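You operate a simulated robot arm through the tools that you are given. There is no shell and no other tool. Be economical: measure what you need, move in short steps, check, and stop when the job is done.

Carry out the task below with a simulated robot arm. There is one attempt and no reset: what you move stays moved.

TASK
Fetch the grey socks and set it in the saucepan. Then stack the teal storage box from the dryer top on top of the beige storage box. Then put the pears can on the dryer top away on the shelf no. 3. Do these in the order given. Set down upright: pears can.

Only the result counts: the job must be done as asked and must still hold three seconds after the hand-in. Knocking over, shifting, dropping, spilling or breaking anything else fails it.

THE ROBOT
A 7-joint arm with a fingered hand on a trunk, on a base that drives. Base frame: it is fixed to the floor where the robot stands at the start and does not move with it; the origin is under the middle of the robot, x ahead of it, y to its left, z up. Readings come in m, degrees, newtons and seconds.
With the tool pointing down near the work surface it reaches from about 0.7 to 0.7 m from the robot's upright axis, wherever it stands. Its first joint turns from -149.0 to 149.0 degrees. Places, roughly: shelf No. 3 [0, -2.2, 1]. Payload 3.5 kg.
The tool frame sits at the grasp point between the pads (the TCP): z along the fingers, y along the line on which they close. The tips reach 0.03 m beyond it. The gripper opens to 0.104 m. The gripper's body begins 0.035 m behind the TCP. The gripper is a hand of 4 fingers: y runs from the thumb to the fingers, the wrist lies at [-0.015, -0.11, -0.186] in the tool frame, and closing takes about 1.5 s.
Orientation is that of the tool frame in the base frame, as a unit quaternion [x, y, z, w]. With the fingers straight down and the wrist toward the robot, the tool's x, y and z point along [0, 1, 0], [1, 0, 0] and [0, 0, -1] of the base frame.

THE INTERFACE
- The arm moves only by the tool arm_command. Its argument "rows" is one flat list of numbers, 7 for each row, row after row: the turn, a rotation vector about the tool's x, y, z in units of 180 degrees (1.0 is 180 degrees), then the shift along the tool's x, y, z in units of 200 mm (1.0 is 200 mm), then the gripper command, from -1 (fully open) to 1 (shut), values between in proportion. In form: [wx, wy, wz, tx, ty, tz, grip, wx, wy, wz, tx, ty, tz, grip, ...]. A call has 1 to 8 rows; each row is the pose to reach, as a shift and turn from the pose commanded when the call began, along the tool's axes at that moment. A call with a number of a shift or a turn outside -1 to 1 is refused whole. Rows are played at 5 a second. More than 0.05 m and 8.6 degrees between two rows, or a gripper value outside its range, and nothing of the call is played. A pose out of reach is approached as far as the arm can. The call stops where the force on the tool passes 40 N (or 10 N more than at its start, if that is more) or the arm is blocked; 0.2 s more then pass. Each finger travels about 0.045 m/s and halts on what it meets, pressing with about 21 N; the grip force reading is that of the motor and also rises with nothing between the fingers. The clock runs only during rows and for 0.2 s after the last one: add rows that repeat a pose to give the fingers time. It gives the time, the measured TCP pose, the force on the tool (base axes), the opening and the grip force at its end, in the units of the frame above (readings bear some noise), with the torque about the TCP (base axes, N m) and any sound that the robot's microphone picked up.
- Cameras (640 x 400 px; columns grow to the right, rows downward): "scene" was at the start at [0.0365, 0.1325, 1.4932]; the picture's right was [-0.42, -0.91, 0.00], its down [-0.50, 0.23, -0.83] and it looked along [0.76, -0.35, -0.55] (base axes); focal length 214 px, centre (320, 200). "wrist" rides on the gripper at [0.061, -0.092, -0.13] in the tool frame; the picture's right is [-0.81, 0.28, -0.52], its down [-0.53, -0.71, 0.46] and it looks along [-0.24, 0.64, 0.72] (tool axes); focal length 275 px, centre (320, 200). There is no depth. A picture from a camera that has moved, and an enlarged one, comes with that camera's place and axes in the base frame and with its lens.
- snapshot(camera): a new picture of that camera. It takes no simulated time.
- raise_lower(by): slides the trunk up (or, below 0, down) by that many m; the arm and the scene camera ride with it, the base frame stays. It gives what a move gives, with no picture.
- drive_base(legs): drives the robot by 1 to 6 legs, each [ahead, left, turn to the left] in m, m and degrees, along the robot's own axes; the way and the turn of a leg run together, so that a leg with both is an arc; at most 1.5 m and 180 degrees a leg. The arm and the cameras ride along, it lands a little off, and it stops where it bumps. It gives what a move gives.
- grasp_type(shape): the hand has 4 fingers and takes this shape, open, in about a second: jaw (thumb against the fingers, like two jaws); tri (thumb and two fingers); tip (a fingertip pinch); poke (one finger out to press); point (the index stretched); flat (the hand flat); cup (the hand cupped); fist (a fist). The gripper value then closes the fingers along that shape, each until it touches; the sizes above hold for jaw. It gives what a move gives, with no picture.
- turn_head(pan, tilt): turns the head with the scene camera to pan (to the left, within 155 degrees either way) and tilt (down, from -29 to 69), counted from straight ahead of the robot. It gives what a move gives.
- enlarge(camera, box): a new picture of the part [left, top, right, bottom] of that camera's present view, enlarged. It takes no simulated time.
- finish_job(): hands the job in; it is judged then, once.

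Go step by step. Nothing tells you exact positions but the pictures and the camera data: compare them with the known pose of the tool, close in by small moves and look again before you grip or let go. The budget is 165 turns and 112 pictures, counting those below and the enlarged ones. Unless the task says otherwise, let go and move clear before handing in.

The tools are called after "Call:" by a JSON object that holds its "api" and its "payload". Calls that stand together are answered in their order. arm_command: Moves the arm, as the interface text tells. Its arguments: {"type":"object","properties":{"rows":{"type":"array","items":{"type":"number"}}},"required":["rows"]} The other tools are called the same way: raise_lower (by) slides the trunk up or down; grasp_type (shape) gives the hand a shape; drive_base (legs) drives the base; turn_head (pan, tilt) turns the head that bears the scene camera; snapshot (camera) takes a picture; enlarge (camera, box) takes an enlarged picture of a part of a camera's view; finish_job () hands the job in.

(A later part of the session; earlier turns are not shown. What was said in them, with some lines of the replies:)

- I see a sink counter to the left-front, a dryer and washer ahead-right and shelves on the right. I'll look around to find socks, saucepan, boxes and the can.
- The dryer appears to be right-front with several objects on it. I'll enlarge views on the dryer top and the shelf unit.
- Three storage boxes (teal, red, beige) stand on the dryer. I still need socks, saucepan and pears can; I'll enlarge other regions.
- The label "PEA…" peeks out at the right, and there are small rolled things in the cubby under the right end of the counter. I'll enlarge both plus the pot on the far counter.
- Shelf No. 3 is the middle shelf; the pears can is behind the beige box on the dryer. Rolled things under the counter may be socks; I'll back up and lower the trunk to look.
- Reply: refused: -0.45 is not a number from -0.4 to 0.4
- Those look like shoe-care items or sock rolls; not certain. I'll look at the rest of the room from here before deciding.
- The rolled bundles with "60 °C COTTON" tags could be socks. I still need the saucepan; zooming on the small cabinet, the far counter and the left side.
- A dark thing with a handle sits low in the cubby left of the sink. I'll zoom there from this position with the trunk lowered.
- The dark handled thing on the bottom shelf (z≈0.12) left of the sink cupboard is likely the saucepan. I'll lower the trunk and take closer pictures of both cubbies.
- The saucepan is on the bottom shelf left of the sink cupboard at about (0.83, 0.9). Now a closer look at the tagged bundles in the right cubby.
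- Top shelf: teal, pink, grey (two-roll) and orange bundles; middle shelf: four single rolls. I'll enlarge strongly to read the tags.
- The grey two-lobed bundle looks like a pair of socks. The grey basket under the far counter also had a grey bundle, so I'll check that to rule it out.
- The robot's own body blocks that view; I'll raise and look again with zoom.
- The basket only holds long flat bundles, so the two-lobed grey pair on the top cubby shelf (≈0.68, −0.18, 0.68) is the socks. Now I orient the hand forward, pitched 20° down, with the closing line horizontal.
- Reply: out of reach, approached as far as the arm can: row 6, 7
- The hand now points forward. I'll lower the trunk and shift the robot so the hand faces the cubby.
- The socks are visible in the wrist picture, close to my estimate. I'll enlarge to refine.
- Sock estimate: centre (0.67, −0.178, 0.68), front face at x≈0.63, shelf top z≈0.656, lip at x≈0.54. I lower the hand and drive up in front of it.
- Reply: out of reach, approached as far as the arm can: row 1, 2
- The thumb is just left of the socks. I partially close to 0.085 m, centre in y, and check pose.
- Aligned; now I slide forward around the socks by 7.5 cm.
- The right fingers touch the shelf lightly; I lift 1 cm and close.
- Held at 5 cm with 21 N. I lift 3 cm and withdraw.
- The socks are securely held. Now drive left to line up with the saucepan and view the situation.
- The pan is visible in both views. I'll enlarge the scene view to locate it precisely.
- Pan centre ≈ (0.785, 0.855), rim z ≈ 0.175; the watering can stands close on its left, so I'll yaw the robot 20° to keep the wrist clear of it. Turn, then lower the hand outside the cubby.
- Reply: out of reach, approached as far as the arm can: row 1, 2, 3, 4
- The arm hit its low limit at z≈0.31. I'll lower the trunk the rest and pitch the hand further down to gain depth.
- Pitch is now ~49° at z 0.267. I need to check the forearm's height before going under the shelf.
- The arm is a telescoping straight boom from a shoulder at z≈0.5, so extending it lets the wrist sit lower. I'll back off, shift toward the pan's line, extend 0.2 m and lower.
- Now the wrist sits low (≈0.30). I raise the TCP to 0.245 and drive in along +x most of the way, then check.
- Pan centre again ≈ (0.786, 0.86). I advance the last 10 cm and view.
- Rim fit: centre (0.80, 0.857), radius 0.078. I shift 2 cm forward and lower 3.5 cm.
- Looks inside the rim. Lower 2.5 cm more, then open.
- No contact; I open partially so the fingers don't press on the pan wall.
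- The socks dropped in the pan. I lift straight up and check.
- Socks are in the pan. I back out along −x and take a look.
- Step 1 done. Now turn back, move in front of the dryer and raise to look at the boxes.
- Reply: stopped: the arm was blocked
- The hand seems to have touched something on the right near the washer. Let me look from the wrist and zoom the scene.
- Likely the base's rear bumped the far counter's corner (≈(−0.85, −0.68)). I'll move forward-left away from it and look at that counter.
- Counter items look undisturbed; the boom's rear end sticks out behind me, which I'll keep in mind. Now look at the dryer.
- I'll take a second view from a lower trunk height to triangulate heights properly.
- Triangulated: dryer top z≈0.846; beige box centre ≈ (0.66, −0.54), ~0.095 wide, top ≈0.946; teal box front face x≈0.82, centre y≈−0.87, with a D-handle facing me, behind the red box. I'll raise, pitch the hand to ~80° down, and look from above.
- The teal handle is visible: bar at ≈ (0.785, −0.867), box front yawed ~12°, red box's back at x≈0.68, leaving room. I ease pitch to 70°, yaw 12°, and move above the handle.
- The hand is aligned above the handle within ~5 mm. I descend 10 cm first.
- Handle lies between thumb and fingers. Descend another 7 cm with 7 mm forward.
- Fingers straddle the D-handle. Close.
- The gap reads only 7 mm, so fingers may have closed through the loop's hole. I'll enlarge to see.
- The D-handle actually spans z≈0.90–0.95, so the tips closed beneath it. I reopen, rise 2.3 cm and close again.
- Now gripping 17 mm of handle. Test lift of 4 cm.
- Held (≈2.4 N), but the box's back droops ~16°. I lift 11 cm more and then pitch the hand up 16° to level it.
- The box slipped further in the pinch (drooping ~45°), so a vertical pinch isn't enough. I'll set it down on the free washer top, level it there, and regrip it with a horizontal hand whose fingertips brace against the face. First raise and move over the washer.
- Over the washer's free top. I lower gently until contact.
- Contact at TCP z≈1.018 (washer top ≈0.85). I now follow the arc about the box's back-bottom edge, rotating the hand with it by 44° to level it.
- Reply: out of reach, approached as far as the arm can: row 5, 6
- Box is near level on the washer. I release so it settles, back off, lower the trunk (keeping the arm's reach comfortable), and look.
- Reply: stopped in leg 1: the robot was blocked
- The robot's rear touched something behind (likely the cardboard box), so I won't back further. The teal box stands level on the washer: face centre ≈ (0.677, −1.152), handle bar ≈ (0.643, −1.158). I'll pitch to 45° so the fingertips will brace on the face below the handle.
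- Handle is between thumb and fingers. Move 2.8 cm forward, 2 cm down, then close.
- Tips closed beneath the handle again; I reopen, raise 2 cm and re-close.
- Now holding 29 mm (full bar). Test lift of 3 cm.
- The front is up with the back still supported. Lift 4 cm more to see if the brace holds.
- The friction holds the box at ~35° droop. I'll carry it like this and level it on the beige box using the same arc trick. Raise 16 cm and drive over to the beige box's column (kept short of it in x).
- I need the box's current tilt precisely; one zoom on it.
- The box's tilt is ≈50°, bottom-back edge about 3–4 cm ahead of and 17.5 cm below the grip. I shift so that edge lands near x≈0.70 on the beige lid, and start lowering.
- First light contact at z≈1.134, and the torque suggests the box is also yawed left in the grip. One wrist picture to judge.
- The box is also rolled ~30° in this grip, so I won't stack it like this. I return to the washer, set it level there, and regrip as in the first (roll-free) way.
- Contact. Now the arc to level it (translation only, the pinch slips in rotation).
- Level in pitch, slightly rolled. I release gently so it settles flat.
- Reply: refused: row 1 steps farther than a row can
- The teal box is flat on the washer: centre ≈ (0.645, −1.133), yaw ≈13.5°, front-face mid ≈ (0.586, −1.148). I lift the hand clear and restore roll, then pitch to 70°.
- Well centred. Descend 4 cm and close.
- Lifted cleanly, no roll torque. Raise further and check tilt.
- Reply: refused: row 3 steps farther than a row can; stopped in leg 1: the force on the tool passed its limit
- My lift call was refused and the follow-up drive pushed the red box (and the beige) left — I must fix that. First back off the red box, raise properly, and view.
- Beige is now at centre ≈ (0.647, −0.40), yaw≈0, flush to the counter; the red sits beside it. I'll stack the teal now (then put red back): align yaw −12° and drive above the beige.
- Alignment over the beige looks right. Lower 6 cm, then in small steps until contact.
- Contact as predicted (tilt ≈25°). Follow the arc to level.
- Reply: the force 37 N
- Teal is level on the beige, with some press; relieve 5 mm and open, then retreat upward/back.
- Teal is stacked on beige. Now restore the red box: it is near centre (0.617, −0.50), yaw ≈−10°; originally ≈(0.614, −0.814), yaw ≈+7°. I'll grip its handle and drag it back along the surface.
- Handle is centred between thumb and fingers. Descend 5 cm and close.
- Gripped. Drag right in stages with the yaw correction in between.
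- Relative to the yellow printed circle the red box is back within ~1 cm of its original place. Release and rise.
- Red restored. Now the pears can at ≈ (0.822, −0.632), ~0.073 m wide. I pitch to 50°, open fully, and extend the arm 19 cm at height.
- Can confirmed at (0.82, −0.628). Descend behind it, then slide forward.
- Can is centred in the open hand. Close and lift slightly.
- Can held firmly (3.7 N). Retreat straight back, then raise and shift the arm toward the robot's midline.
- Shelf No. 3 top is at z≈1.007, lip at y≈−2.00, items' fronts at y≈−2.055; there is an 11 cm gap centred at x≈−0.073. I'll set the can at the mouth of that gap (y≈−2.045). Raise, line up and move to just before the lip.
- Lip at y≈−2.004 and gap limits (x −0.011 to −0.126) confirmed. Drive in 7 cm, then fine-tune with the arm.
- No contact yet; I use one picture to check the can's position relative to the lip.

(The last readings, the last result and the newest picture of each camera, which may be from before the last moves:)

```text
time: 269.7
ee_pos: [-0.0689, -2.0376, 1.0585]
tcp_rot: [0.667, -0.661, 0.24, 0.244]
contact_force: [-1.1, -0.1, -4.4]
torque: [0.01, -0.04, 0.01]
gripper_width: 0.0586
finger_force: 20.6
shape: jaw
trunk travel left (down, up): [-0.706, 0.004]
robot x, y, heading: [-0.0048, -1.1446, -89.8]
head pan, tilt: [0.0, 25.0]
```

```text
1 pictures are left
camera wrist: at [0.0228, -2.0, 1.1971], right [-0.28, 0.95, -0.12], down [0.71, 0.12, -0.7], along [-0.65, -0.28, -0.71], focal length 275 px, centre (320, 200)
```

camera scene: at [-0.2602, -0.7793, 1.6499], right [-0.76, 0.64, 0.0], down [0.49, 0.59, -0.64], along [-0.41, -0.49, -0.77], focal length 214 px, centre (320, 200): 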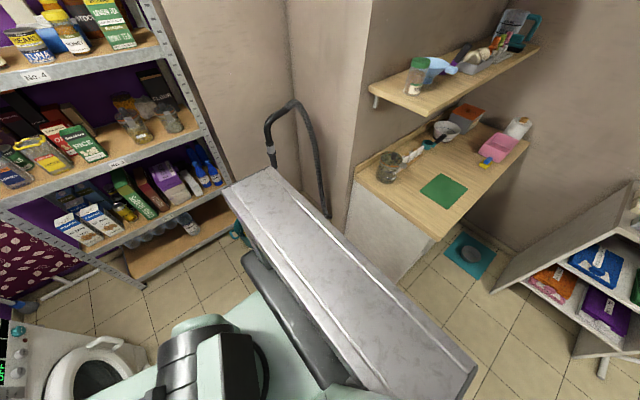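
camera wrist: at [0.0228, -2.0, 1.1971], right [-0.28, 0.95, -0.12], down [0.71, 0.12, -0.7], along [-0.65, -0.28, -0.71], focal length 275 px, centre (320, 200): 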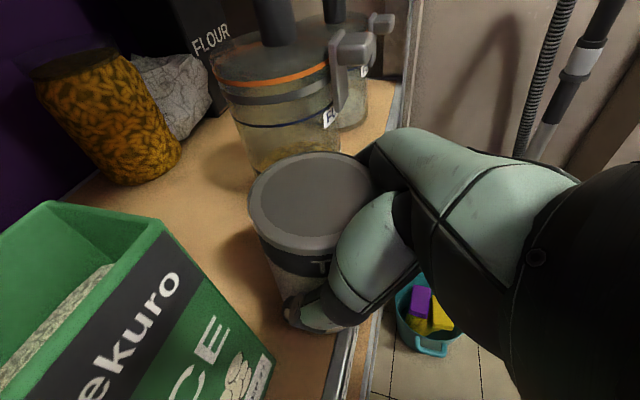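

Triangulating the two wrist views: shelf z≈0.98, lip y≈−2.02, RICE corner at (−0.015, −2.075). I move 2.8 cm deeper and 8 mm right, then lower to contact.

Call:
{"api": "arm_command", "payload": {"rows": [0, 0, 0, 0.026, 0, -0.031, 1, 0, 0, 0, 0.08, 0.04, 0.014, 1, 0, 0, 0, 0.133, 0.04, 0.059, 1]}}

Call:
{"api": "arm_command", "payload": {"rows": [0, 0, 0, -0.016, 0, 0.019, 1, 0, 0, 0, -0.032, 0, 0.038, 1]}}

Call:
{"api": "arm_command", "payload": {"rows": [0, 0, 0, -0.013, 0, 0.015, 1]}}

Call:
{"api": "arm_command", "payload": {"rows": [0, 0, 0, -0.013, 0, 0.015, 1]}}

```text
time: 270.5
ee_pos: [-0.0774, -2.0657, 1.0659]
tcp_rot: [0.667, -0.662, 0.24, 0.243]
contact_force: [-0.1, 0.5, -3.9]
torque: [0.01, 0.0, 0.02]
gripper_width: 0.0585
finger_force: 20.9
shape: jaw
trunk travel left (down, up): [-0.706, 0.004]
robot x, y, heading: [-0.0031, -1.1427, -89.8]
head pan, tilt: [0.0, 25.0]
```

```text
time: 271.1
ee_pos: [-0.0785, -2.065, 1.0571]
tcp_rot: [0.667, -0.663, 0.239, 0.243]
contact_force: [-0.4, 0.1, -3.9]
torque: [0.03, 0.02, 0.01]
gripper_width: 0.0584
finger_force: 20.7
shape: jaw
trunk travel left (down, up): [-0.706, 0.004]
robot x, y, heading: [-0.0034, -1.1425, -89.9]
head pan, tilt: [0.0, 25.0]
```

```text
time: 271.5
ee_pos: [-0.0771, -2.0645, 1.0525]
tcp_rot: [0.667, -0.662, 0.241, 0.244]
contact_force: [-0.9, -2.9, 2.6]
torque: [-0.01, 0.14, 0.03]
gripper_width: 0.0586
finger_force: 21.1
shape: jaw
trunk travel left (down, up): [-0.706, 0.004]
robot x, y, heading: [-0.0006, -1.1417, -89.9]
head pan, tilt: [0.0, 25.0]
```

```text
time: 271.9
ee_pos: [-0.0771, -2.065, 1.0518]
tcp_rot: [0.667, -0.661, 0.241, 0.245]
contact_force: [-0.2, -2.2, 16.1]
torque: [-0.16, 0.32, 0.08]
gripper_width: 0.0586
finger_force: 21.3
shape: jaw
trunk travel left (down, up): [-0.706, 0.004]
robot x, y, heading: [-0.005, -1.1405, -89.8]
head pan, tilt: [0.0, 25.0]
```

Contact. Relieve 3 mm, open gently to 7 cm, then withdraw straight back.

Call:
{"api": "arm_command", "payload": {"rows": [0, 0, 0, 0.009, 0, -0.011, 1, 0, 0, 0, 0.009, 0, -0.011, 0.3, 0, 0, 0, 0.009, 0, -0.011, 0, 0, 0, 0, 0.009, 0, -0.011, -0.2, 0, 0, 0, 0.009, 0, -0.011, -0.35, 0, 0, 0, 0.009, 0, -0.011, -0.35, 0, 0, 0, 0.009, 0, -0.011, -0.35]}}

```text
time: 273.5
ee_pos: [-0.0776, -2.0644, 1.0515]
tcp_rot: [0.667, -0.662, 0.24, 0.245]
contact_force: [1.0, -1.0, 0.7]
torque: [-0.02, 0.01, -0.03]
gripper_width: 0.0698
finger_force: 0.0
shape: jaw
trunk travel left (down, up): [-0.706, 0.004]
robot x, y, heading: [-0.007, -1.1457, -89.8]
head pan, tilt: [0.0, 25.0]
```

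Forces are zero. Withdraw slowly straight back.

Call:
{"api": "arm_command", "payload": {"rows": [0, 0, 0, -0.058, 0, -0.048, -0.35, 0, 0, 0, -0.115, 0, -0.097, -0.35, 0, 0, 0, -0.173, 0, -0.145, -0.35, 0, 0, 0, -0.23, 0, -0.193, -0.35, 0, 0, 0, -0.29, 0, -0.242, -0.35, 0, 0, 0, -0.345, 0, -0.29, -0.35]}}

Call:
{"api": "drive_base", "payload": {"legs": [[-0.2, 0, 0]]}}

Call:
{"api": "enlarge", "payload": {"camera": "scene", "box": [220, 130, 420, 280]}}

```text
time: 274.9
ee_pos: [-0.0781, -1.974, 1.0513]
tcp_rot: [0.667, -0.661, 0.241, 0.245]
contact_force: [-0.1, -0.7, -0.1]
torque: [0.02, 0.0, 0.01]
gripper_width: 0.0699
finger_force: 0.1
shape: jaw
trunk travel left (down, up): [-0.706, 0.004]
robot x, y, heading: [-0.0083, -1.142, -89.7]
head pan, tilt: [0.0, 25.0]
```

```text
time: 276.5
ee_pos: [-0.0801, -1.7745, 1.0518]
tcp_rot: [0.666, -0.662, 0.242, 0.244]
contact_force: [-0.2, 0.2, 0.5]
torque: [0.01, -0.04, 0.01]
gripper_width: 0.0697
finger_force: 0.1
shape: jaw
trunk travel left (down, up): [-0.706, 0.004]
robot x, y, heading: [-0.0053, -0.9435, -89.9]
head pan, tilt: [0.0, 25.0]
```

```text
2.67 times, centred on (320, 205) of scene
camera zoom: at [0.165, -0.989, 1.6874], right [-1.0, 0.0, 0.0], down [0.0, 0.42, -0.91], along [0.0, -0.91, -0.42], focal length 572 px, centre (320, 187)
```

zoom: 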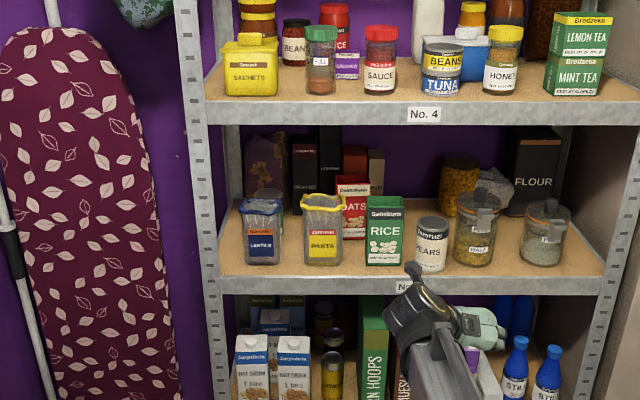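

The pears can stands upright on shelf No. 3 between the rice box and the jar, the teal box is on the beige box, and the socks are in the saucepan. The hand is clear, so I hand in.

Call:
{"api": "finish_job", "payload": {}}

```text
The job is handed in.
```

I handed the job in with all three steps done in order, but I knocked the red box on the dryer along the way, which may fail the task.

- **Socks:** the grey pair is in the saucepan.
- **Storage boxes:** the teal box is on the beige box. The beige box is now about 12 cm left of where it started, against the counter edge, because the red box pushed it.
- **Pears can:** it stands upright on shelf No. 3, between the rice box and a jar.
- **Red box:** an arm lift was refused and my next drive pushed it about 30 cm. I dragged it back to within roughly 1 cm of its original place, judged from the printed circles on the dryer.
- **Bumps:** the robot's rear touched something twice, probably the far counter's corner and then the cardboard box on the floor. The items on the counter looked unmoved, but I could not check the cardboard box.
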